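You operate a simulated robot arm through the tools that you are given. There is no shell and no other tool. Be economical: measure what you need, move in short steps, check, and stop when the job is done.

The job below is to be done with a simulated two-armed robot. You get a single attempt, and the scene is never put back.

## Task
Sand the crust off the terracotta tile and lay it in the tile tray.
Fine: tile into the board's nest first; hold the board still; pad back where it lay. Set down upright: sanding pad. What is to be rubbed or washed off counts as gone when no trace of it is left.

It is judged by the outcome, as a careful person would: the job done as asked, and still so three seconds after it is handed in. It fails if anything else is knocked over, pushed out of place, dropped, spilled or broken.

## Robot
Two 7-joint arms with two-finger parallel grippers on one trunk, on a base that drives. Base frame: it is fixed to the floor where the robot stands at the start and does not move with it; the origin is under the middle of the robot, x ahead of it, y to its left, z up. Units: mm, degrees, N and s.
The left shoulder is at the start at [70, 133, 1176], the right one opposite. With the tool pointing down near the work surface each hand reaches from about 100 to 640 mm from the robot's upright axis, wherever it stands, measured 20 degrees to its own side. Places, roughly: block magnet [500, -1500, 750]; brush [750, -1250, 750]; drum lid [750, -2750, 1000]; dust cap [750, -1750, 1000]; foam dauber [500, -2000, 750]; grit drum [750, -2750, 750]; hose end [750, -1750, 750]; nest of the tile board [500, -700, 800]; orange tile tray [500, -1200, 800]; rubber knocker [750, -1000, 750]; screen frame [750, -2000, 750]; spare deck [750, -3250, 750]; tile [500, -1250, 750]; tile tray [500, -1250, 750]; try block [500, -2750, 750]. Payload 1.57 kg a hand.
Tool frame (each hand has its own): the origin (TCP) lies between the finger pads and is the grasp point; the fingertips stand 30 mm ahead of it; z points along the fingers, y is the line along which they close. The gripper opens to 80 mm. The fingers are 17 mm wide and 12 mm thick; the gripper's body (40 by 82 mm) begins 80 mm behind the TCP.
Orientation is that of the tool frame in the base frame, as a unit quaternion [w, x, y, z]. With the fingers straight down and closing along the base's y, the tool's x points along the base's -x, its y along +y and its z along -z.

## Interface
- The arms move only by the tool send_rows. It takes "left_commands", "right_commands" or both (then of equal length, played together; a hand with none holds still); each is a list of rows, each a list of 3 entries, a list of its own where there are three numbers: the finger opening in mm, from 0 to 80, then the shift along the tool's x, y, z in mm, then the turn, a rotation vector about the tool's x, y, z in rad. In form: [[fingers, [x, y, z], [ax, ay, az]], ...]. A call has 1 to 8 rows; each row shifts and turns the commanded pose from where the row before left it, along the tool's axes as they then stand. A row lasts 0.2 s, in which the tool goes at most 50 mm and 8.6 degrees; a call with a longer step from one row to the next is refused whole, and so is a gripper value outside its range. A pose out of reach is approached as far as the arm can. The call stops where the force on the tool passes 60 N (or 10 N more than at its start, if that is more) or the arm is blocked; 0.2 s more then pass. Each finger travels about 153 mm/s and halts on what it meets, pressing with about 25 N; the grip force reading is that of the motor and also rises with nothing between the fingers. The clock runs only during rows and for 0.2 s after the last one: add rows that do not move to give the fingers time. The reply holds the time, the measured pose of the TCP, the force on the tool along the base axes, the opening and the grip force, in the units named above and with some noise, with the torque about the TCP (base axes, N m) and any sound that the robot's microphone picked up, and new pictures: "pictures" is both (left out), scene, wrist or none (wrist: the cameras of the hands that moved).
- Cameras (640 x 400 px; columns grow to the right, rows downward): "scene" is now at [120.2, -32.7, 1382.6]; the picture's right is [-0.44, -0.90, 0.00], its down [-0.69, 0.33, -0.64] and it looks along [0.58, -0.28, -0.77] (base axes); focal length 251 px, centre (320, 200). "left" rides on the left gripper at [72, 7, -122] in its tool frame; the picture's right is [-0.09, 1.00, 0.00], its down [-0.84, -0.08, -0.54] and it looks along [-0.54, -0.05, 0.84] (tool axes); focal length 238 px, centre (320, 200). "right" rides on the right gripper at [72, -7, -122] in its tool frame; the picture's right is [0.09, 1.00, 0.00], its down [-0.84, 0.08, -0.54] and it looks along [-0.54, 0.05, 0.84] (tool axes); focal length 238 px, centre (320, 200). There is no depth. A picture from a camera that has moved, and an enlarged one, comes with that camera's place and axes in the base frame and with its lens.
- move_column(by): slides the trunk up (or, below 0, down) by that many mm; the arms and the scene camera ride with it, the base frame stays. It gives what a move gives, with no picture.
- roll_base(legs): drives the robot by 1 to 6 legs, each [ahead, left, turn to the left] in mm, mm and degrees, along the robot's own axes; the way and the turn of a leg run together, so that a leg with both is an arc; at most 1500 mm and 180 degrees a leg. The arms and the cameras ride along, it lands a little off, and it stops where it bumps. It gives what a move gives, and a new picture of the scene camera.
- aim_head(pan, tilt): turns the head with the scene camera to pan (to the left, within 86 degrees either way) and tilt (down, from -29 to 69), counted from straight ahead of the robot. It gives what a move gives, and a new picture of the scene camera.
- zoom(camera, box): a new picture of the part [left, top, right, bottom] of that camera's present view, enlarged. It takes no simulated time.
- finish_job(): hands the job in; it is judged then, once.

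Go step by step. Nothing tells you exact positions but the pictures and the camera data: compare them with the known pose of the tool, close in by small moves and look again before you grip or let go. The budget is 120 turns and 260 pictures, counting those below and the enlarged ones. Unless the task says otherwise, let go and move clear before handing in, and close with one line.

The tools are called after "Emit:" as name(argument=value, ...) on one line, values as JSON. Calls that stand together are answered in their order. send_rows: Moves the arms, as the interface text tells. Its arguments: {"type":"object","properties":{"left_commands":{"type":"array","items":{"type":"array"}},"right_commands":{"type":"array","items":{"type":"array"}},"pictures":{"type":"string","enum":["both","scene","wrist","none"]}},"required":[]} The other tools are called the same way: move_column (by) slides the trunk up or down; roll_base (legs) drives the base; aim_head (pan, tilt) turns the head that bears the scene camera; zoom (camera, box) takes an enlarged picture of a part of a camera's view; finish_job () hands the job in.

At the start:

```text
time: 0.0
left_tool_pos: [390.4, -1.3, 1095.1]
left_tool_rot: [0.0, 0.0, 1.0, -0.001]
left_contact_force: [0.4, 0.3, -0.3]
left_moment: [0.01, 0.02, -0.02]
left_gripper_width: 80.1
left_finger_force: 0.0
right_tool_pos: [276.1, -376.0, 1127.5]
right_tool_rot: [-0.001, 0.0, 1.0, 0.0]
right_contact_force: [0.3, -0.1, 0.2]
right_moment: [-0.01, -0.01, -0.04]
right_gripper_width: 79.9
right_finger_force: 0.1
trunk travel left (down, up): [-750.0, 190.0]
robot x, y, heading: [2.6, 1.2, -0.2]
head pan, tilt: [-25.9, 49.9]
```

scene: 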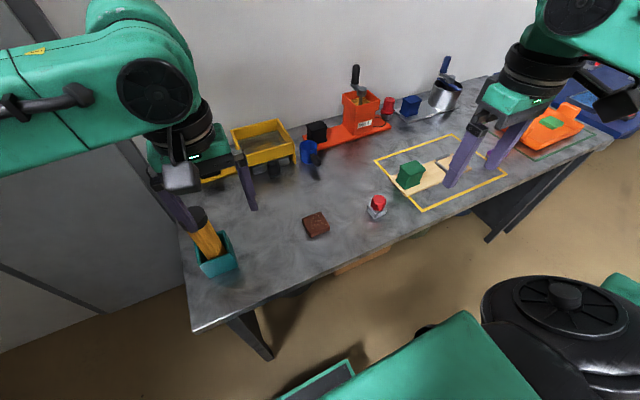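
right: 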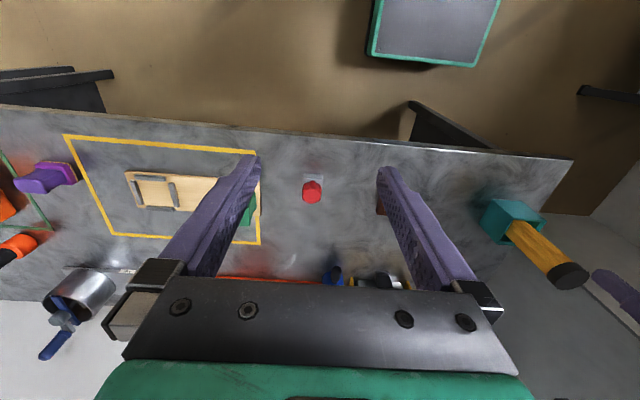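
left: 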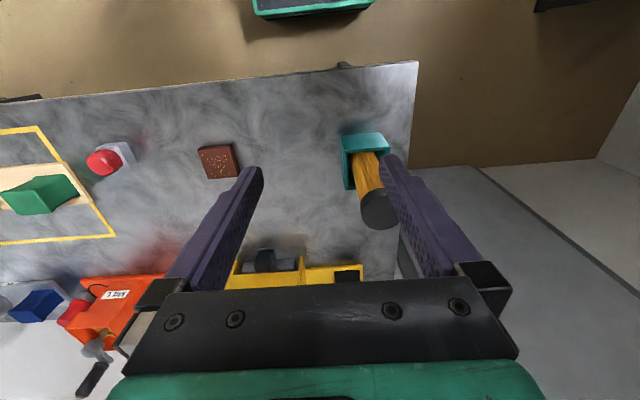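

I see a bench along the robot's right, with a tile board in a yellow frame and several other objects. I'll take closer looks before moving.

Emit:
aim_head(pan=-60, tilt=35)

Emit:
zoom(camera="right", box=[0, 100, 320, 300])

Emit:
zoom(camera="left", box=[0, 100, 320, 300])

```text
time: 1.0
left_tool_pos: [388.9, -0.2, 1094.9]
left_tool_rot: [0.0, -0.001, 1.0, -0.001]
left_contact_force: [0.9, -0.2, -0.5]
left_moment: [-0.01, 0.0, 0.0]
left_gripper_width: 80.0
left_finger_force: 0.1
right_tool_pos: [276.1, -376.0, 1127.8]
right_tool_rot: [0.0, 0.0, 1.0, 0.001]
right_contact_force: [-0.5, 0.2, 0.5]
right_moment: [0.0, -0.01, -0.03]
right_gripper_width: 80.0
right_finger_force: 0.1
trunk travel left (down, up): [-750.0, 190.0]
robot x, y, heading: [1.0, -3.1, -0.1]
head pan, tilt: [-60.0, 35.0]
camera scene: at [95.0, -75.3, 1404.2], right [-0.87, -0.5, 0.0], down [-0.29, 0.5, -0.82], along [0.41, -0.71, -0.57], focal length 251 px, centre (320, 200)
```

scene: 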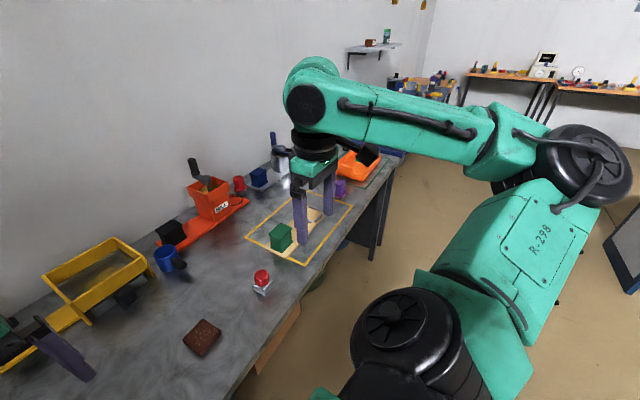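

```text
2.00 times, centred on (160, 200) of right
camera zoom: at [202.4, -383.1, 1250.2], right [-0.09, 1.0, 0.0], down [0.84, 0.08, 0.54], along [0.54, 0.05, -0.84], focal length 477 px, centre (640, 200)
```

zoom: 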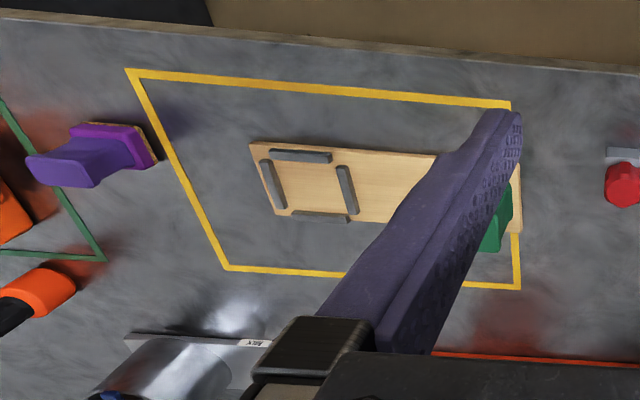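

```text
2.00 times, centred on (160, 200) of left
camera zoom: at [317.6, 6.0, 1217.3], right [0.09, 1.0, 0.0], down [0.84, -0.08, 0.54], along [0.54, -0.05, -0.84], focal length 477 px, centre (640, 200)
```

zoom: 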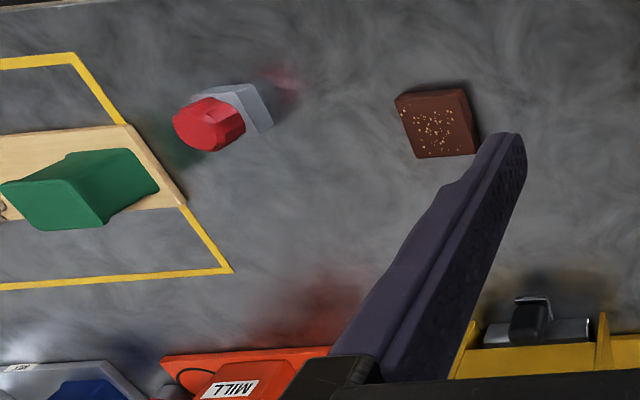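

The brown tile seems to be at about [516,-211], the board at about [530,-670], and a tray further right. I'll drive along the bench to see the far end properly.

Emit:
roll_base(legs=[[0, -700, 0]])

Emit:
aim_head(pan=-40, tilt=45)

Emit:
zoom(camera="right", box=[0, 0, 640, 400])

Emit:
zoom(camera="left", box=[0, 0, 640, 400])

```text
time: 4.8
left_tool_pos: [394.6, -693.3, 1095.4]
left_tool_rot: [0.0, -0.005, 1.0, 0.0]
left_contact_force: [0.5, -0.1, 0.0]
left_moment: [0.02, 0.02, 0.02]
left_gripper_width: 80.0
left_finger_force: 0.1
right_tool_pos: [281.8, -1067.4, 1128.1]
right_tool_rot: [0.001, -0.005, 1.0, -0.001]
right_contact_force: [-0.5, 0.4, -0.4]
right_moment: [0.05, 0.01, -0.03]
right_gripper_width: 80.0
right_finger_force: 0.0
trunk travel left (down, up): [-750.0, 190.0]
robot x, y, heading: [4.5, -695.1, 0.6]
head pan, tilt: [-60.0, 35.0]
camera scene: at [99.4, -768.8, 1404.3], right [-0.86, -0.51, 0.0], down [-0.29, 0.49, -0.82], along [0.42, -0.71, -0.57], focal length 251 px, centre (320, 200)
```

scene: 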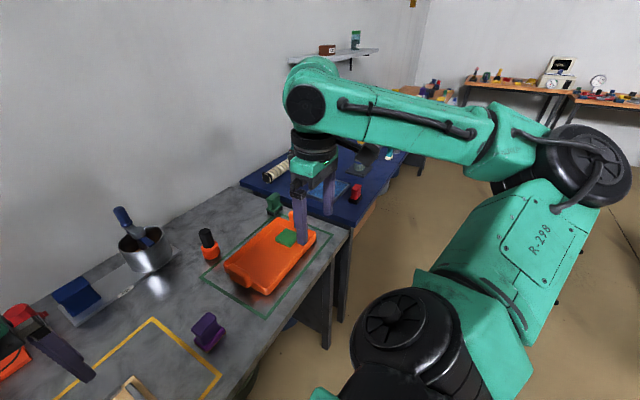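

```text
time: 5.7
left_tool_pos: [392.8, -693.3, 1095.0]
left_tool_rot: [0.0, -0.005, 1.0, 0.0]
left_contact_force: [0.5, 0.7, -0.1]
left_moment: [0.01, 0.01, 0.0]
left_gripper_width: 80.2
left_finger_force: 0.1
right_tool_pos: [281.8, -1067.3, 1128.1]
right_tool_rot: [0.001, -0.005, 1.0, 0.0]
right_contact_force: [0.7, -0.2, -0.4]
right_moment: [0.02, 0.02, -0.03]
right_gripper_width: 79.9
right_finger_force: 0.0
trunk travel left (down, up): [-750.0, 190.0]
robot x, y, heading: [0.1, -699.9, 0.4]
head pan, tilt: [-40.0, 45.0]
camera scene: at [117.3, -745.8, 1389.5], right [-0.64, -0.77, 0.0], down [-0.55, 0.45, -0.71], along [0.55, -0.45, -0.71], focal length 251 px, centre (320, 200)
```

scene: 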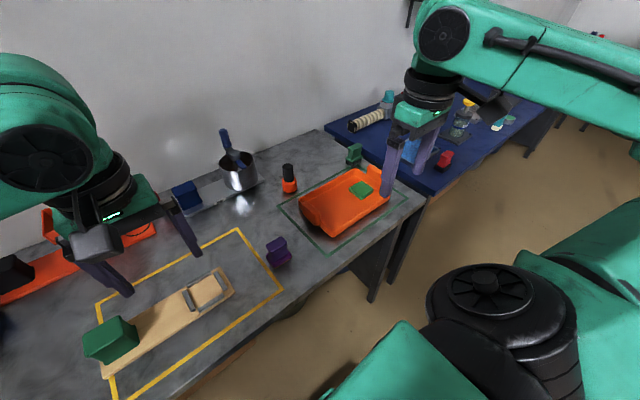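

```text
1.00 times, centred on (320, 200) of right (not enlarged: the box is as wide or as high as the picture)
camera zoom: at [209.9, -1076.5, 1250.1], right [-0.1, 0.99, 0.0], down [0.84, 0.09, 0.54], along [0.54, 0.06, -0.84], focal length 238 px, centre (320, 200)
```

zoom: 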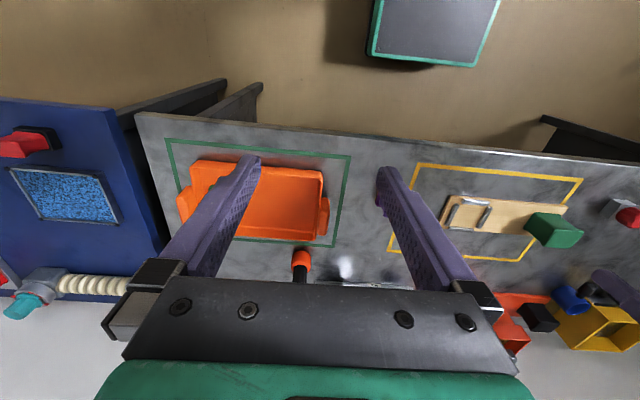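

```text
1.00 times, centred on (320, 200) of left (not enlarged: the box is as wide or as high as the picture)
camera zoom: at [321.2, -686.2, 1217.3], right [0.08, 1.0, 0.0], down [0.84, -0.07, 0.54], along [0.54, -0.04, -0.84], focal length 238 px, centre (320, 200)
```

zoom: 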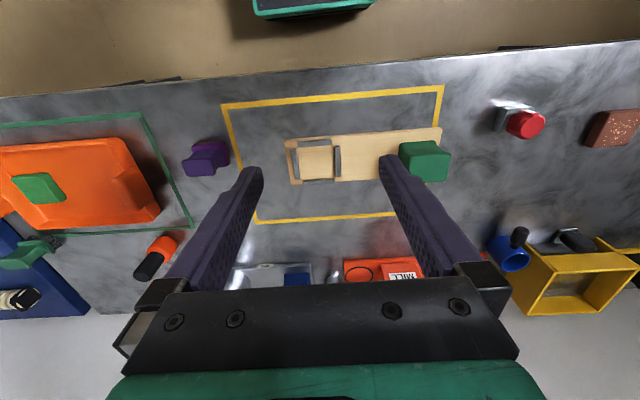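

I see an orange tray with a green patch, a purple block and a green block on the board; I'll zoom in to identify them.

Emit:
zoom(camera="scene", box=[240, 130, 440, 255])

Emit:
zoom(camera="scene", box=[70, 230, 310, 380])

Emit:
zoom(camera="left", box=[480, 80, 640, 180])

Emit:
zoom(camera="left", box=[0, 100, 240, 250])

```text
3.20 times, centred on (340, 192) of scene
camera zoom: at [117.3, -745.8, 1389.5], right [-0.64, -0.77, 0.0], down [-0.55, 0.45, -0.71], along [0.55, -0.45, -0.71], focal length 804 px, centre (256, 224)
```

zoom: 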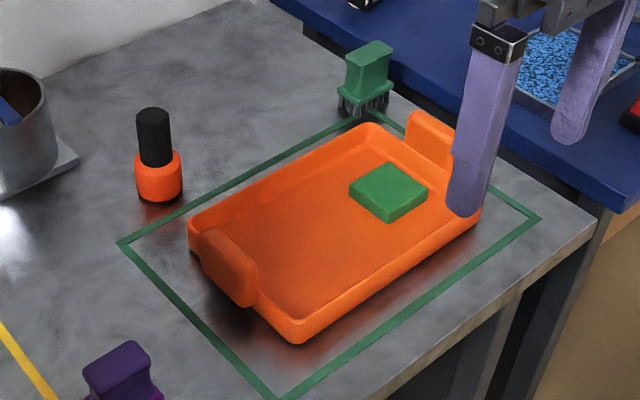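

```text
2.67 times, centred on (190, 305) of scene
camera zoom: at [117.3, -745.8, 1389.5], right [-0.64, -0.77, 0.0], down [-0.55, 0.45, -0.71], along [0.55, -0.45, -0.71], focal length 670 px, centre (667, -80)
```

zoom: 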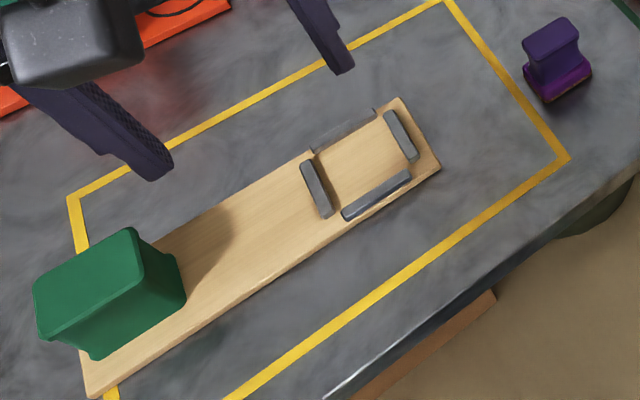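

```text
4.00 times, centred on (560, 130) of left
camera zoom: at [321.2, -686.2, 1217.3], right [0.08, 1.0, 0.0], down [0.84, -0.07, 0.54], along [0.54, -0.04, -0.84], focal length 953 px, centre (-640, 480)
```

zoom: 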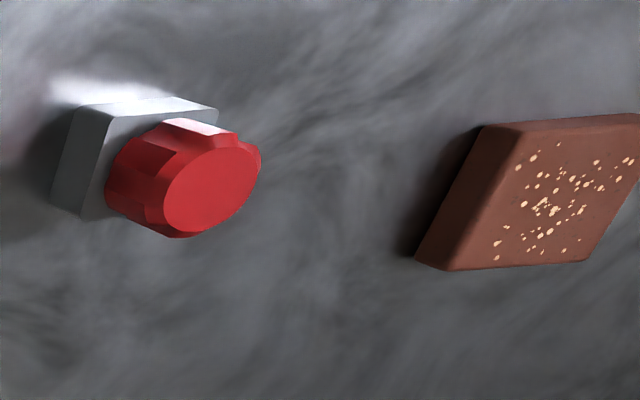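

```text
2.67 times, centred on (120, 175) of left
camera zoom: at [321.2, -686.2, 1217.3], right [0.08, 1.0, 0.0], down [0.84, -0.07, 0.54], along [0.54, -0.04, -0.84], focal length 636 px, centre (853, 267)
```

zoom: 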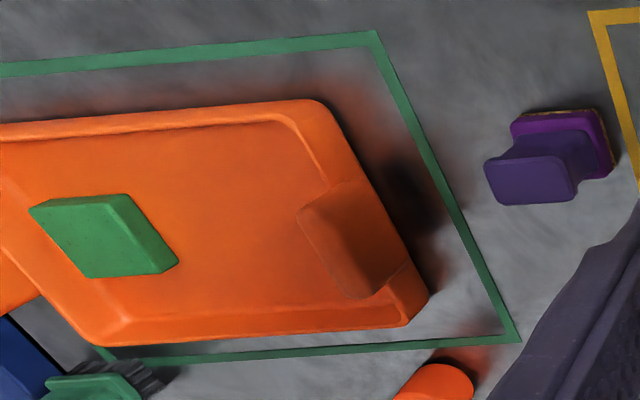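

The speckled brown block at [~510,-210] is the crusted terracotta tile. The purple block with the gritty sole is the sanding pad, the board has a green hold block, and the orange tray holds a finished green tile. I'll drive back to the tile first.

Emit:
roll_base(legs=[[0, 660, 0]])

Emit:
send_rows(right_commands=[[80, [-50, 0, 0], [0, 0, 0]], [80, [-50, 20, 0], [0, 0, 0]], [80, [-50, 40, 0], [0, 0, 0]], [80, [-50, 0, 0], [0, 0, 0]], [80, [0, 40, 10], [0, 0, 0]], [80, [0, 40, 30], [0, 0, 0]], [80, [0, 20, 45], [0, 0, 0]], [80, [0, 0, 45], [0, 0, 0]]], left_commands=[[80, [0, 0, 0], [0, 0, 0]], [80, [40, 0, 0], [0, 0, 0]], [80, [40, 0, 0], [0, 0, 0]], [80, [40, 30, 0], [0, 0, 0]], [80, [40, 40, 0], [0, 0, 0]], [80, [0, 40, 0], [0, 0, 0]], [80, [0, 40, 0], [0, 0, 0]], [80, [0, 0, 0], [0, 0, 0]]])

```text
time: 9.4
left_tool_pos: [380.6, -12.1, 1094.7]
left_tool_rot: [0.0, -0.014, 1.0, 0.0]
left_contact_force: [-0.1, 0.4, 0.3]
left_moment: [0.02, 0.01, -0.02]
left_gripper_width: 79.8
left_finger_force: 0.1
right_tool_pos: [277.3, -389.2, 1127.7]
right_tool_rot: [0.0, -0.015, 1.0, 0.001]
right_contact_force: [-0.2, -0.1, -0.9]
right_moment: [0.01, -0.02, 0.01]
right_gripper_width: 80.0
right_finger_force: 0.0
trunk travel left (down, up): [-750.0, 190.0]
robot x, y, heading: [-8.6, -17.6, 1.7]
head pan, tilt: [-40.0, 45.0]
camera scene: at [105.1, -70.0, 1389.4], right [-0.62, -0.78, 0.0], down [-0.55, 0.44, -0.71], along [0.55, -0.44, -0.71], focal length 251 px, centre (320, 200)
```

scene: 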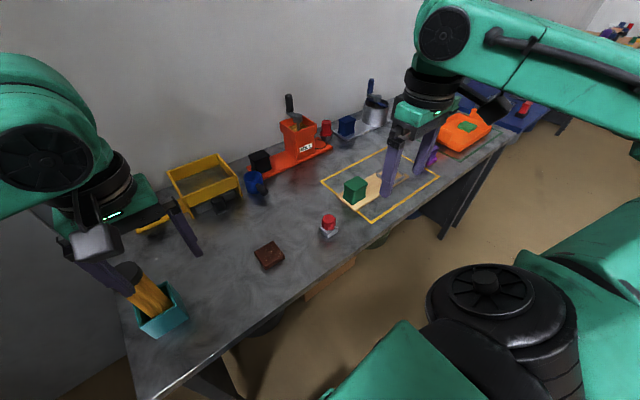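

```text
refused: row 2 steps farther than a row can; nothing moved
```

The hand step was too long; I'll resend with shorter steps.

Emit:
send_rows(right_commands=[[80, [-48, 0, 0], [0, 0, 0]], [80, [-45, 20, 0], [0, 0, 0]], [80, [-40, 25, 0], [0, 0, 0]], [80, [-40, 25, 0], [0, 0, 0]], [80, [-30, 35, 0], [0, 0, 0]], [80, [0, 35, 30], [0, 0, 0]], [80, [0, 20, 45], [0, 0, 0]], [80, [0, 0, 45], [0, 0, 0]]], left_commands=[[80, [0, 40, 0], [0, 0, 0]], [80, [30, 30, 0], [0, 0, 0]], [80, [30, 30, 0], [0, 0, 0]], [80, [30, 30, 0], [0, 0, 0]], [80, [30, 30, 0], [0, 0, 0]], [80, [0, 40, 0], [0, 0, 0]], [80, [0, 40, 0], [0, 0, 0]], [80, [0, 0, 0], [0, 0, 0]]])

```text
time: 11.2
left_tool_pos: [284.1, 196.2, 1096.7]
left_tool_rot: [-0.002, -0.014, 1.0, -0.001]
left_contact_force: [-0.2, 0.1, 0.6]
left_moment: [0.01, 0.0, 0.01]
left_gripper_width: 79.9
left_finger_force: 0.0
left hand out of reach, approached as far as the arm can: row 5, 6
right_tool_pos: [473.5, -223.8, 1008.2]
right_tool_rot: [0.0, -0.014, 1.0, 0.001]
right_contact_force: [-0.7, 0.7, -0.7]
right_moment: [0.0, -0.03, 0.02]
right_gripper_width: 80.0
right_finger_force: 0.1
trunk travel left (down, up): [-750.0, 190.0]
robot x, y, heading: [-9.6, -21.4, 1.6]
head pan, tilt: [-40.0, 45.0]
camera scene: at [104.8, -69.1, 1389.5], right [-0.62, -0.78, 0.0], down [-0.55, 0.44, -0.71], along [0.55, -0.44, -0.71], focal length 251 px, centre (320, 200)
camera right: at [400.6, -234.9, 1131.0], right [-0.12, 0.99, 0.0], down [0.83, 0.1, 0.54], along [0.54, 0.07, -0.84], focal length 238 px, centre (320, 200)
camera left: at [212.1, 201.1, 1219.0], right [0.06, 1.0, 0.0], down [0.84, -0.05, 0.54], along [0.54, -0.04, -0.84], focal length 238 px, centre (320, 200)
```

scene: 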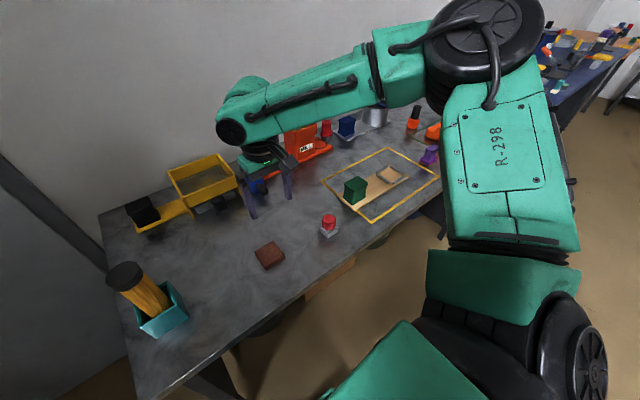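
right: 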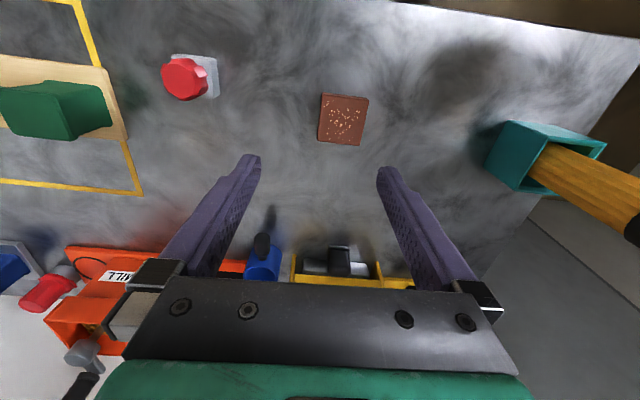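
left: 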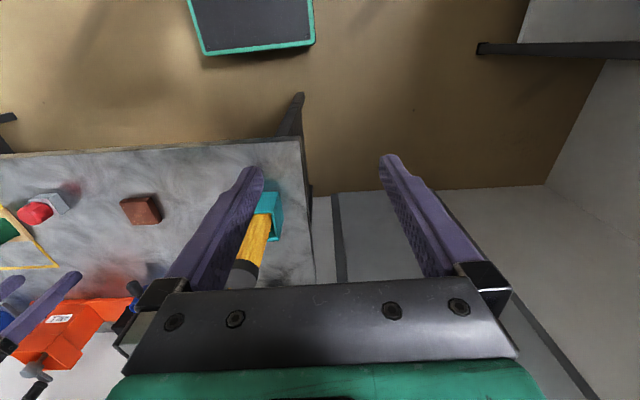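

The tile is at about [490,-189], square to the bench and roughly 66 mm wide. I'll centre over it and descend.

Emit:
send_rows(right_commands=[[80, [-17, 30, 0], [0, 0, 0.028]], [80, [0, 5, 40], [0, 0, 0]], [80, [0, 0, 40], [0, 0, 0]], [80, [0, 0, 40], [0, 0, 0]]], pictures="wrist")

Emit:
zoom(camera="right", box=[240, 50, 400, 150])

```text
time: 12.2
left_tool_pos: [285.2, 196.2, 1097.3]
left_tool_rot: [-0.002, -0.014, 1.0, 0.001]
left_contact_force: [-0.2, 0.5, 0.4]
left_moment: [0.02, -0.01, 0.02]
left_gripper_width: 79.8
left_finger_force: 0.1
right_tool_pos: [493.5, -186.1, 886.0]
right_tool_rot: [0.001, -0.001, 1.0, 0.001]
right_contact_force: [0.1, -0.4, 0.8]
right_moment: [-0.01, -0.03, 0.02]
right_gripper_width: 80.0
right_finger_force: 0.0
trunk travel left (down, up): [-750.0, 190.0]
robot x, y, heading: [-8.1, -17.5, 1.4]
head pan, tilt: [-40.0, 45.0]
camera right: at [419.5, -194.2, 1008.4], right [-0.09, 1.0, 0.0], down [0.84, 0.08, 0.54], along [0.54, 0.05, -0.84], focal length 238 px, centre (320, 200)
```

right: 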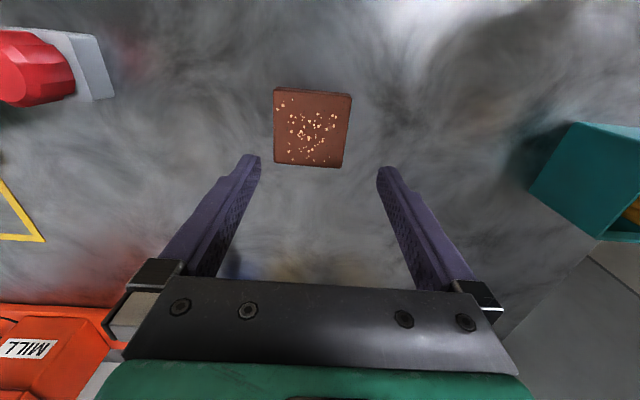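

```text
4.00 times, centred on (320, 100) of right
camera zoom: at [419.5, -194.2, 1008.4], right [-0.09, 1.0, 0.0], down [0.84, 0.08, 0.54], along [0.54, 0.05, -0.84], focal length 953 px, centre (320, 600)
```

zoom: 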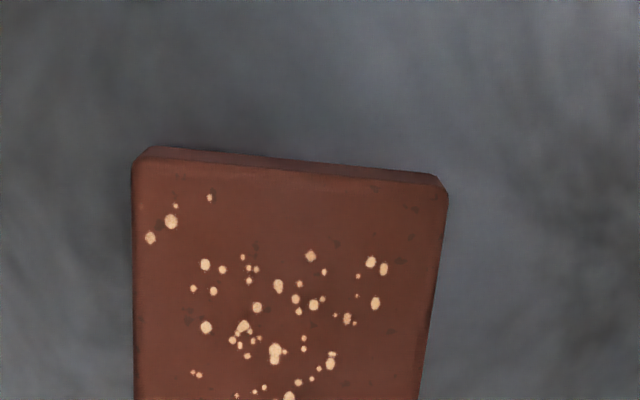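

Triangulating puts the tile's top at about z 800, centre [479,-199], about 62 mm wide. I'll correct and go down partway.

Emit:
send_rows(right_commands=[[80, [14, -12, 10], [0, 0, 0]], [80, [0, 0, 20], [0, 0, 0]], [80, [0, 0, 0], [0, 0, 0]]], pictures="wrist")

Emit:
zoom(camera="right", box=[220, 80, 420, 205])

```text
time: 13.0
left_tool_pos: [284.0, 195.8, 1097.9]
left_tool_rot: [0.0, -0.014, 1.0, 0.001]
left_contact_force: [0.6, 0.3, 0.4]
left_moment: [0.04, -0.04, 0.02]
left_gripper_width: 79.8
left_finger_force: 0.0
right_tool_pos: [477.2, -198.2, 858.0]
right_tool_rot: [0.001, -0.002, 1.0, 0.0]
right_contact_force: [-0.6, 0.4, -0.9]
right_moment: [-0.01, 0.05, 0.03]
right_gripper_width: 80.2
right_finger_force: 0.1
trunk travel left (down, up): [-750.0, 190.0]
robot x, y, heading: [-10.5, -21.5, 1.5]
head pan, tilt: [-40.0, 45.0]
camera right: at [403.0, -206.1, 979.8], right [-0.09, 1.0, 0.0], down [0.84, 0.08, 0.54], along [0.54, 0.05, -0.84], focal length 238 px, centre (320, 200)
```

right: 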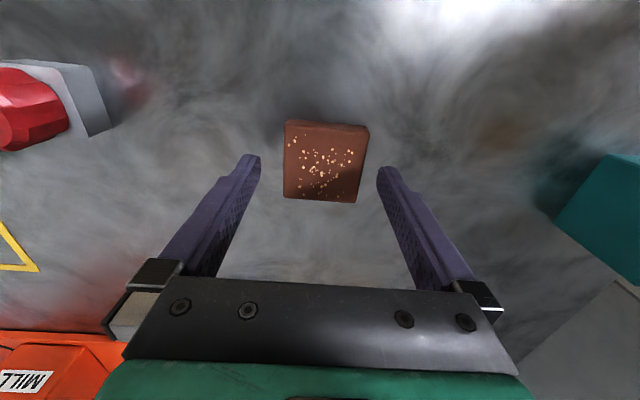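

```text
3.20 times, centred on (320, 142) of right
camera zoom: at [403.0, -206.1, 979.8], right [-0.09, 1.0, 0.0], down [0.84, 0.08, 0.54], along [0.54, 0.05, -0.84], focal length 763 px, centre (320, 384)
```

zoom: 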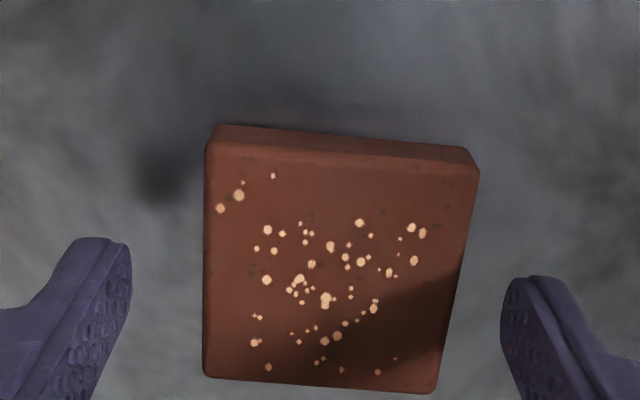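

Fingers straddle the tile well. I'll lower 22 mm and check for the height again.

Emit:
send_rows(right_commands=[[80, [2, 1, 12], [0, 0, 0]], [80, [0, 0, 10], [0, 0, 0]], [80, [0, 0, 0], [0, 0, 0]]], pictures="wrist")

```text
time: 13.8
left_tool_pos: [284.6, 195.9, 1096.6]
left_tool_rot: [0.0, -0.014, 1.0, 0.0]
left_contact_force: [0.6, -0.3, -0.2]
left_moment: [-0.03, 0.03, 0.04]
left_gripper_width: 79.7
left_finger_force: 0.0
right_tool_pos: [466.4, -201.9, 844.6]
right_tool_rot: [0.0, 0.0, 1.0, 0.0]
right_contact_force: [-0.8, -0.4, 0.0]
right_moment: [0.02, -0.03, 0.03]
right_gripper_width: 79.8
right_finger_force: 0.0
right hand out of reach, approached as far as the arm can: row 1, 2
trunk travel left (down, up): [-750.0, 190.0]
robot x, y, heading: [-9.6, -21.8, 1.6]
head pan, tilt: [-40.0, 45.0]
camera right: at [393.7, -210.0, 966.6], right [-0.09, 1.0, 0.0], down [0.84, 0.08, 0.54], along [0.54, 0.05, -0.84], focal length 238 px, centre (320, 200)
```

right: 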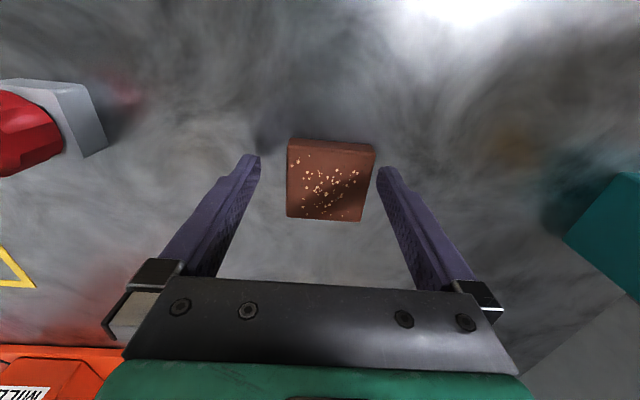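

The arm is at its reach limit, so I'll raise the hand and lower the trunk to give it more room.

Emit:
send_rows(right_commands=[[80, [0, 0, -45], [0, 0, 0]], [80, [0, 0, -45], [0, 0, 0]], [80, [0, 0, -45], [0, 0, 0]], [80, [0, 0, -45], [0, 0, 0]], [80, [0, 0, -20], [0, 0, 0]], [80, [0, 0, 0], [0, 0, 0]]], pictures="none")

Emit:
move_column(by=-180)

Emit:
zoom(camera="right", box=[220, 80, 420, 205])

```text
time: 15.2
left_tool_pos: [286.2, 195.4, 1096.5]
left_tool_rot: [-0.002, -0.014, 1.0, 0.0]
left_contact_force: [0.5, 0.7, 0.1]
left_moment: [-0.01, -0.03, 0.01]
left_gripper_width: 79.9
left_finger_force: 0.0
right_tool_pos: [468.7, -203.7, 1044.0]
right_tool_rot: [-0.001, -0.001, 1.0, 0.0]
right_contact_force: [-1.0, 0.0, -0.5]
right_moment: [0.02, 0.01, 0.0]
right_gripper_width: 80.1
right_finger_force: 0.1
trunk travel left (down, up): [-750.0, 190.0]
robot x, y, heading: [-6.9, -21.4, 1.5]
head pan, tilt: [-40.0, 45.0]
```

```text
time: 17.2
left_tool_pos: [284.5, 196.1, 916.4]
left_tool_rot: [0.0, -0.014, 1.0, 0.0]
left_contact_force: [1.5, -0.6, -0.7]
left_moment: [0.01, -0.03, 0.02]
left_gripper_width: 79.8
left_finger_force: 0.0
right_tool_pos: [469.6, -202.2, 862.8]
right_tool_rot: [0.0, -0.001, 1.0, 0.0]
right_contact_force: [-0.4, -0.8, 0.0]
right_moment: [0.0, 0.01, 0.01]
right_gripper_width: 80.1
right_finger_force: 0.0
trunk travel left (down, up): [-570.0, 370.0]
robot x, y, heading: [-10.9, -19.9, 1.5]
head pan, tilt: [-40.0, 45.0]
```

```text
3.20 times, centred on (320, 142) of right
camera zoom: at [395.8, -211.4, 985.6], right [-0.09, 1.0, 0.0], down [0.84, 0.08, 0.54], along [0.54, 0.05, -0.84], focal length 763 px, centre (320, 384)
```

zoom: 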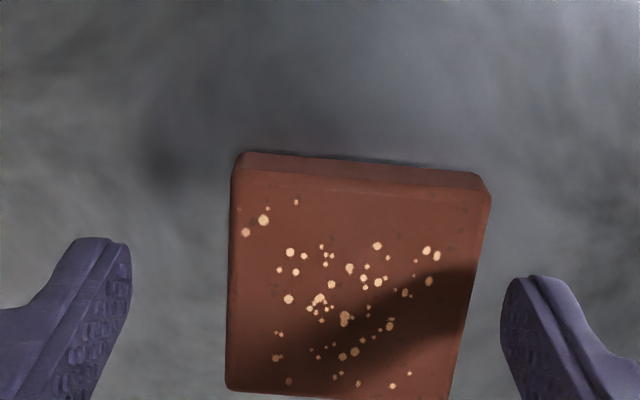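

Now I'll shift to [478,-195] and descend in steps.

Emit:
send_rows(right_commands=[[80, [-9, 8, 0], [0, 0, 0]], [80, [0, 0, 15], [0, 0, 0]], [80, [0, 0, 15], [0, 0, 0]], [80, [0, 0, 0], [0, 0, 0]]], pictures="wrist")

```text
time: 18.2
left_tool_pos: [285.1, 195.9, 917.2]
left_tool_rot: [-0.001, -0.014, 1.0, 0.0]
left_contact_force: [0.7, -0.2, 0.4]
left_moment: [-0.03, 0.02, 0.01]
left_gripper_width: 80.4
left_finger_force: 0.1
right_tool_pos: [478.7, -194.7, 832.4]
right_tool_rot: [0.0, 0.0, 1.0, 0.0]
right_contact_force: [-0.1, -0.3, 0.9]
right_moment: [0.0, -0.02, -0.04]
right_gripper_width: 79.8
right_finger_force: 0.0
trunk travel left (down, up): [-570.0, 370.0]
robot x, y, heading: [-8.9, -19.1, 1.4]
head pan, tilt: [-40.0, 45.0]
camera right: at [405.4, -202.8, 954.5], right [-0.09, 1.0, 0.0], down [0.84, 0.08, 0.54], along [0.54, 0.05, -0.84], focal length 238 px, centre (320, 200)
```

right: 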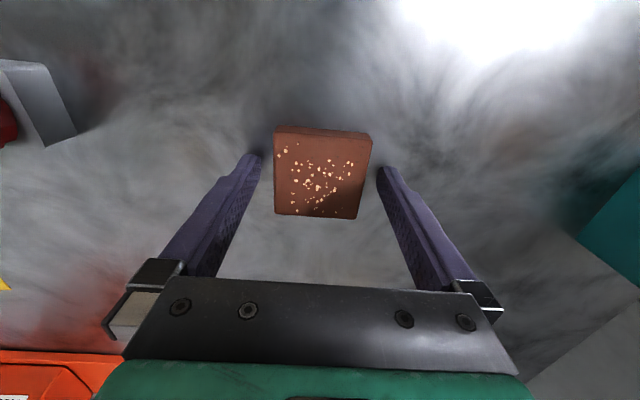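

The tile top is about z 800; the tips are just above. Continue down 16 mm with a small forward correction.

Emit:
send_rows(right_commands=[[80, [-4, 1, 0], [0, 0, 0]], [80, [0, 0, 8], [0, 0, 0]], [80, [0, 0, 8], [0, 0, 0]], [80, [0, 0, 0], [0, 0, 0]]], pictures="wrist")

Emit:
zoom(camera="right", box=[220, 100, 420, 225])

```text
time: 19.0
left_tool_pos: [278.8, 196.6, 917.8]
left_tool_rot: [0.003, -0.013, 1.0, -0.001]
left_contact_force: [0.5, -0.2, -0.1]
left_moment: [0.0, -0.02, -0.01]
left_gripper_width: 80.1
left_finger_force: 0.0
right_tool_pos: [481.0, -192.7, 830.5]
right_tool_rot: [0.015, -0.002, 1.0, 0.0]
right_contact_force: [-16.4, -1.3, 25.7]
right_moment: [-0.35, 0.7, -0.11]
right_gripper_width: 79.9
right_finger_force: 0.0
trunk travel left (down, up): [-570.0, 370.0]
robot x, y, heading: [-14.1, -22.0, 1.4]
head pan, tilt: [-40.0, 45.0]
stopped in row 4 (right hand): the force on the tool passed its limit at 67 N (the readings are from after the stop); the commanded pose is now the measured one
camera right: at [404.4, -201.1, 950.6], right [-0.09, 1.0, 0.0], down [0.82, 0.08, 0.57], along [0.57, 0.05, -0.82], focal length 238 px, centre (320, 200)
```

right: 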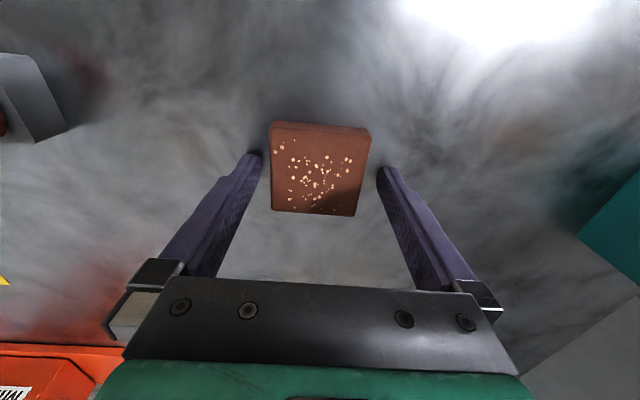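

```text
3.20 times, centred on (320, 162) of right
camera zoom: at [404.4, -201.1, 950.6], right [-0.09, 1.0, 0.0], down [0.82, 0.08, 0.57], along [0.57, 0.05, -0.82], focal length 763 px, centre (320, 320)
```

zoom: 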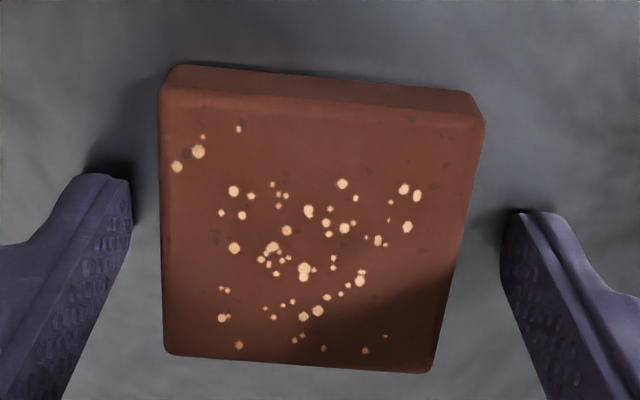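

The fingertips touched the table (surface at about z 798). I'll lift 4 mm, straighten, centre, then close.

Emit:
send_rows(right_commands=[[80, [0, 0, -5], [0, 0, 0]], [80, [0, 0, 0], [0, 0.03, 0]], [80, [3, 0, 0], [0, 0, 0]], [80, [0, 0, 0], [0, 0, 0]]], pictures="wrist")

```text
time: 20.0
left_tool_pos: [284.8, 194.3, 916.8]
left_tool_rot: [-0.001, -0.014, 1.0, 0.001]
left_contact_force: [-0.3, 0.1, 0.3]
left_moment: [-0.02, -0.01, -0.01]
left_gripper_width: 79.9
left_finger_force: 0.0
right_tool_pos: [484.6, -194.8, 830.0]
right_tool_rot: [-0.004, 0.0, 1.0, 0.001]
right_contact_force: [2.1, 0.6, 2.2]
right_moment: [-0.13, -0.08, 0.08]
right_gripper_width: 79.5
right_finger_force: 0.0
trunk travel left (down, up): [-570.0, 370.0]
robot x, y, heading: [-11.0, -16.1, 1.6]
head pan, tilt: [-40.0, 45.0]
camera right: at [412.3, -202.2, 953.3], right [-0.09, 1.0, 0.0], down [0.84, 0.08, 0.54], along [0.53, 0.05, -0.84], focal length 238 px, centre (320, 200)
```

right: 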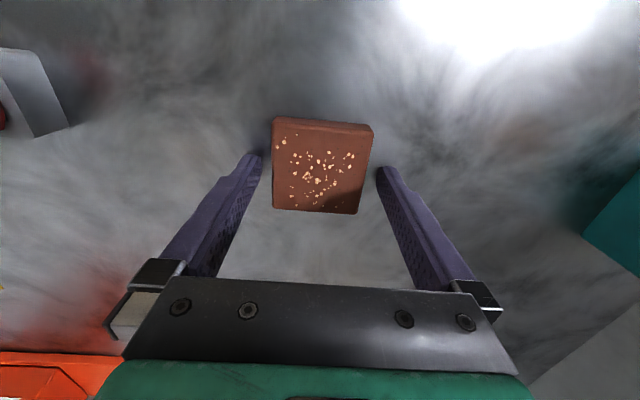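

Force is nearly gone; I'll back off 8 mm in x and 2 mm up, then close on the tile.

Emit:
send_rows(right_commands=[[80, [7, 0, -2], [0, 0, 0]], [60, [0, 0, 0], [0, 0, 0]], [50, [0, 0, 0], [0, 0, 0]], [50, [0, 0, 0], [0, 0, 0]], [50, [0, 0, 0], [0, 0, 0]]], pictures="wrist")

```text
time: 21.2
left_tool_pos: [283.4, 195.4, 917.0]
left_tool_rot: [-0.002, -0.013, 1.0, 0.001]
left_contact_force: [-0.1, -0.7, -0.2]
left_moment: [0.05, 0.02, -0.01]
left_gripper_width: 80.0
left_finger_force: 0.1
right_tool_pos: [476.5, -194.7, 831.8]
right_tool_rot: [-0.004, -0.001, 1.0, 0.001]
right_contact_force: [-0.6, 0.1, 0.6]
right_moment: [0.04, 0.05, 0.01]
right_gripper_width: 59.4
right_finger_force: 24.6
trunk travel left (down, up): [-570.0, 370.0]
robot x, y, heading: [-10.3, -23.2, 1.5]
head pan, tilt: [-40.0, 45.0]
camera right: at [405.1, -202.6, 955.5], right [-0.09, 1.0, 0.0], down [0.84, 0.08, 0.54], along [0.53, 0.05, -0.84], focal length 238 px, centre (320, 200)
```

right: 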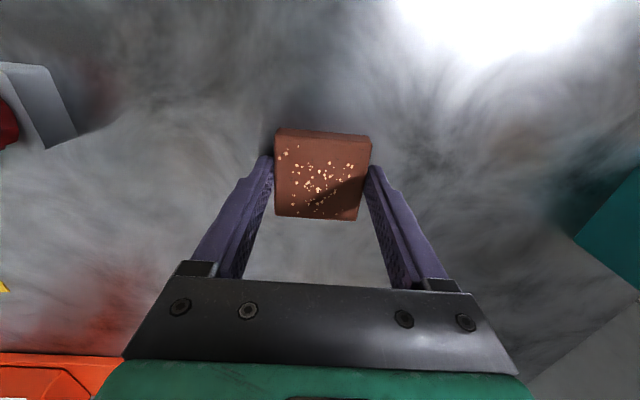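

The tile is gripped (59 mm). I'll lift it and drive toward the board.

Emit:
send_rows(right_commands=[[48, [0, 0, -20], [0, 0, 0]], [48, [0, 0, -40], [0, 0, 0]], [48, [0, 0, -40], [0, 0, 0]], [48, [0, 0, -40], [0, 0, 0]], [48, [0, 0, 0], [0, 0, 0]]], pictures="wrist")

Emit:
roll_base(legs=[[0, -590, -1.5]])

Emit:
aim_head(pan=-5, tilt=50)

Emit:
zoom(camera="right", box=[0, 0, 640, 400])

Emit:
zoom(camera="left", box=[0, 0, 640, 400])

```text
time: 22.4
left_tool_pos: [284.7, 196.6, 916.8]
left_tool_rot: [-0.001, -0.014, 1.0, 0.0]
left_contact_force: [0.1, -0.3, 0.1]
left_moment: [-0.03, 0.0, 0.0]
left_gripper_width: 79.9
left_finger_force: 0.1
right_tool_pos: [478.9, -195.6, 971.3]
right_tool_rot: [-0.004, -0.001, 1.0, 0.002]
right_contact_force: [0.8, 0.5, -0.5]
right_moment: [0.0, 0.0, -0.01]
right_gripper_width: 59.2
right_finger_force: 24.8
trunk travel left (down, up): [-570.0, 370.0]
robot x, y, heading: [-9.8, -18.6, 1.8]
head pan, tilt: [-40.0, 45.0]
camera right: at [407.3, -204.2, 1095.4], right [-0.09, 1.0, 0.0], down [0.84, 0.08, 0.54], along [0.53, 0.05, -0.84], focal length 238 px, centre (320, 200)
```

right: 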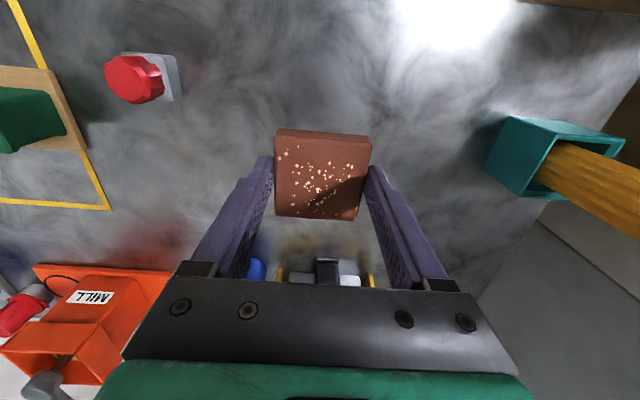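

```text
time: 25.8
left_tool_pos: [300.3, -402.5, 917.9]
left_tool_rot: [-0.001, -0.009, 1.0, 0.0]
left_contact_force: [0.3, 0.0, -0.7]
left_moment: [-0.03, 0.01, 0.02]
left_gripper_width: 80.0
left_finger_force: 0.0
right_tool_pos: [490.5, -795.5, 972.5]
right_tool_rot: [-0.003, 0.004, 1.0, 0.001]
right_contact_force: [0.1, -0.6, -0.8]
right_moment: [0.0, 0.02, 0.0]
right_gripper_width: 59.4
right_finger_force: 25.1
trunk travel left (down, up): [-570.0, 370.0]
robot x, y, heading: [4.3, -616.4, 1.0]
head pan, tilt: [-40.0, 45.0]
camera scene: at [118.2, -665.4, 1209.4], right [-0.63, -0.78, 0.0], down [-0.55, 0.45, -0.71], along [0.55, -0.45, -0.71], focal length 251 px, centre (320, 200)
```

scene: 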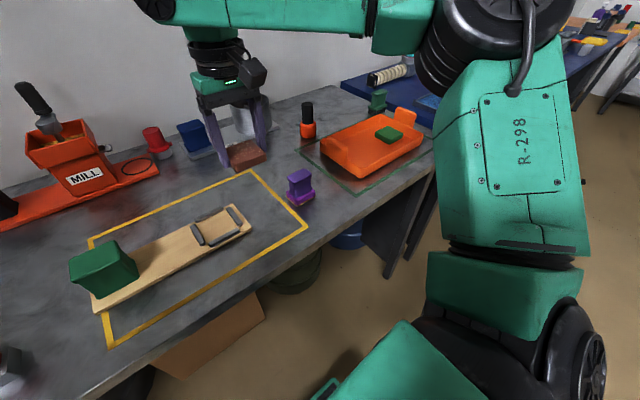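

```text
time: 26.8
left_tool_pos: [301.4, -401.9, 917.5]
left_tool_rot: [-0.001, -0.009, 1.0, 0.001]
left_contact_force: [0.2, 0.9, 0.1]
left_moment: [-0.02, 0.03, 0.01]
left_gripper_width: 80.2
left_finger_force: 0.0
right_tool_pos: [490.2, -796.4, 971.5]
right_tool_rot: [-0.004, 0.005, 1.0, 0.0]
right_contact_force: [-0.7, -0.7, -0.2]
right_moment: [0.01, 0.0, 0.02]
right_gripper_width: 59.2
right_finger_force: 24.9
trunk travel left (down, up): [-570.0, 370.0]
robot x, y, heading: [3.7, -614.9, 1.0]
head pan, tilt: [-5.0, 50.0]
camera scene: at [131.8, -619.7, 1202.5], right [-0.07, -1.0, 0.0], down [-0.76, 0.05, -0.64], along [0.64, -0.05, -0.77], focal length 251 px, centre (320, 200)
```

scene: 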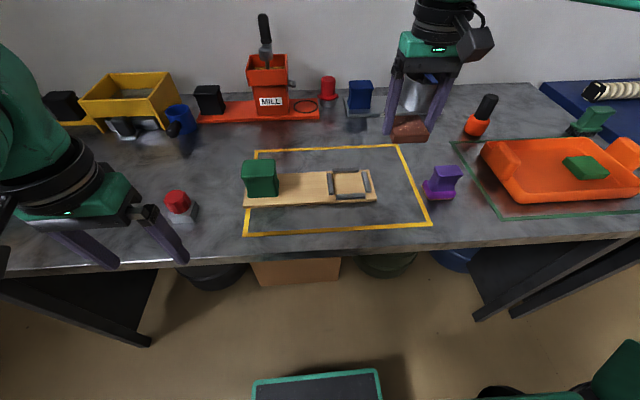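

```text
1.00 times, centred on (320, 200) of right (not enlarged: the box is as wide or as high as the picture)
camera zoom: at [418.4, -803.5, 1095.1], right [-0.08, 1.0, 0.0], down [0.84, 0.07, 0.54], along [0.53, 0.05, -0.84], focal length 238 px, centre (320, 200)
```

zoom: 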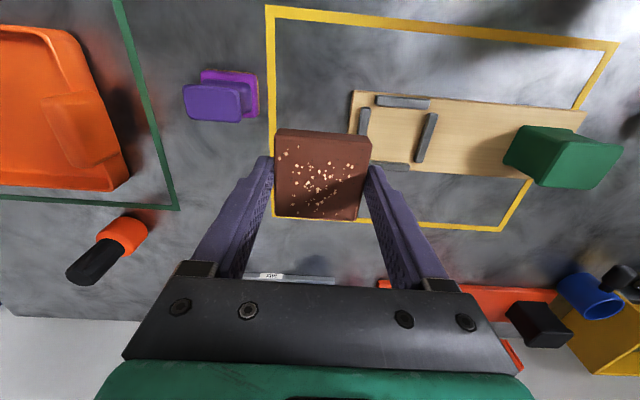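

```text
1.00 times, centred on (320, 200) of left (not enlarged: the box is as wide or as high as the picture)
camera zoom: at [228.6, -396.8, 1039.1], right [0.08, 1.0, 0.0], down [0.84, -0.06, 0.54], along [0.54, -0.04, -0.84], focal length 238 px, centre (320, 200)
```

zoom: 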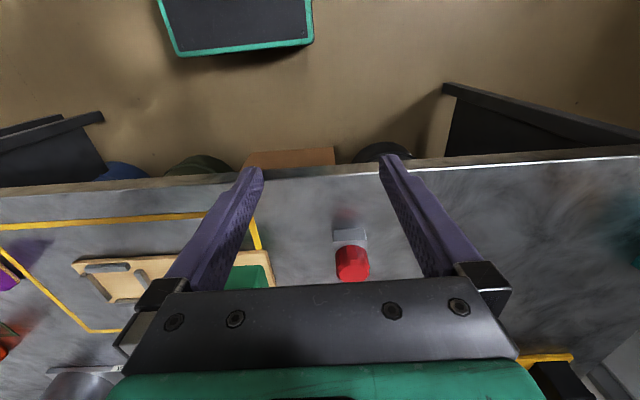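

The nest centre triangulates to about [494,-709], with the board square to the bench. I'll carry the tile above it and descend partway.

Emit:
send_rows(right_commands=[[48, [-2, 44, 0], [0, 0, -0.01]], [48, [-2, 43, 0], [0, 0, 0]], [48, [0, 0, 40], [0, 0, 0]], [48, [0, 0, 40], [0, 0, 0]], [48, [0, 0, 0], [0, 0, 0]]])

Emit:
zoom(camera="scene", box=[240, 130, 440, 255])

```text
time: 28.0
left_tool_pos: [299.1, -403.3, 916.8]
left_tool_rot: [-0.001, -0.008, 1.0, -0.001]
left_contact_force: [-0.2, 0.7, 0.8]
left_moment: [0.0, 0.0, 0.04]
left_gripper_width: 80.1
left_finger_force: 0.1
right_tool_pos: [482.9, -722.1, 888.8]
right_tool_rot: [-0.003, 0.0, 1.0, 0.002]
right_contact_force: [-0.3, -0.5, -0.7]
right_moment: [0.0, -0.03, 0.01]
right_gripper_width: 59.5
right_finger_force: 25.1
right hand out of reach, approached as far as the arm can: row 2
trunk travel left (down, up): [-570.0, 370.0]
robot x, y, heading: [6.1, -616.3, 1.2]
head pan, tilt: [-5.0, 50.0]
camera scene: at [131.3, -619.7, 1202.6], right [-0.07, -1.0, 0.0], down [-0.76, 0.05, -0.64], along [0.64, -0.05, -0.77], focal length 251 px, centre (320, 200)
camera right: at [410.9, -729.7, 1011.6], right [-0.09, 1.0, 0.0], down [0.84, 0.08, 0.54], along [0.53, 0.05, -0.84], focal length 238 px, centre (320, 200)
```

scene: 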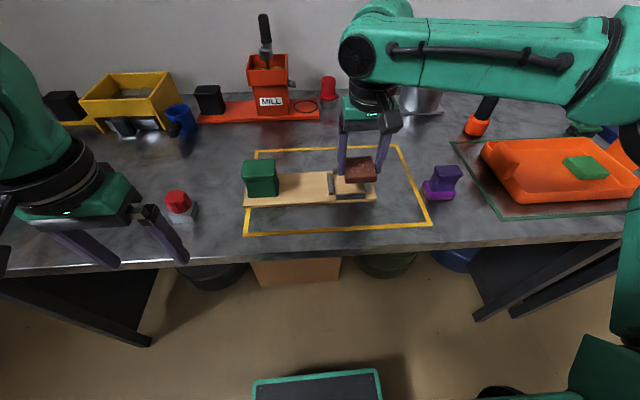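
right: 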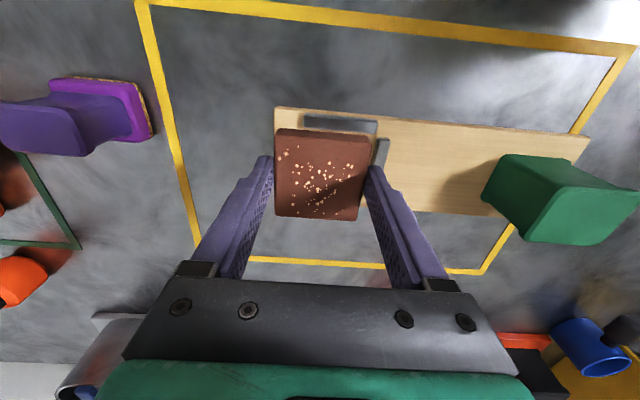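

```text
3.20 times, centred on (340, 192) of scene
camera zoom: at [131.3, -619.7, 1202.6], right [-0.07, -1.0, 0.0], down [-0.76, 0.05, -0.64], along [0.64, -0.05, -0.77], focal length 804 px, centre (256, 224)
```

zoom: 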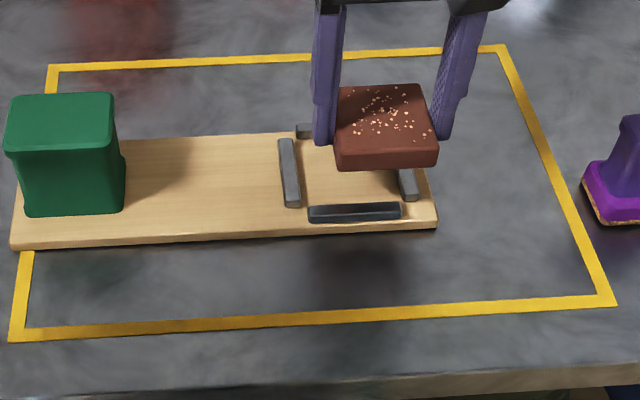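

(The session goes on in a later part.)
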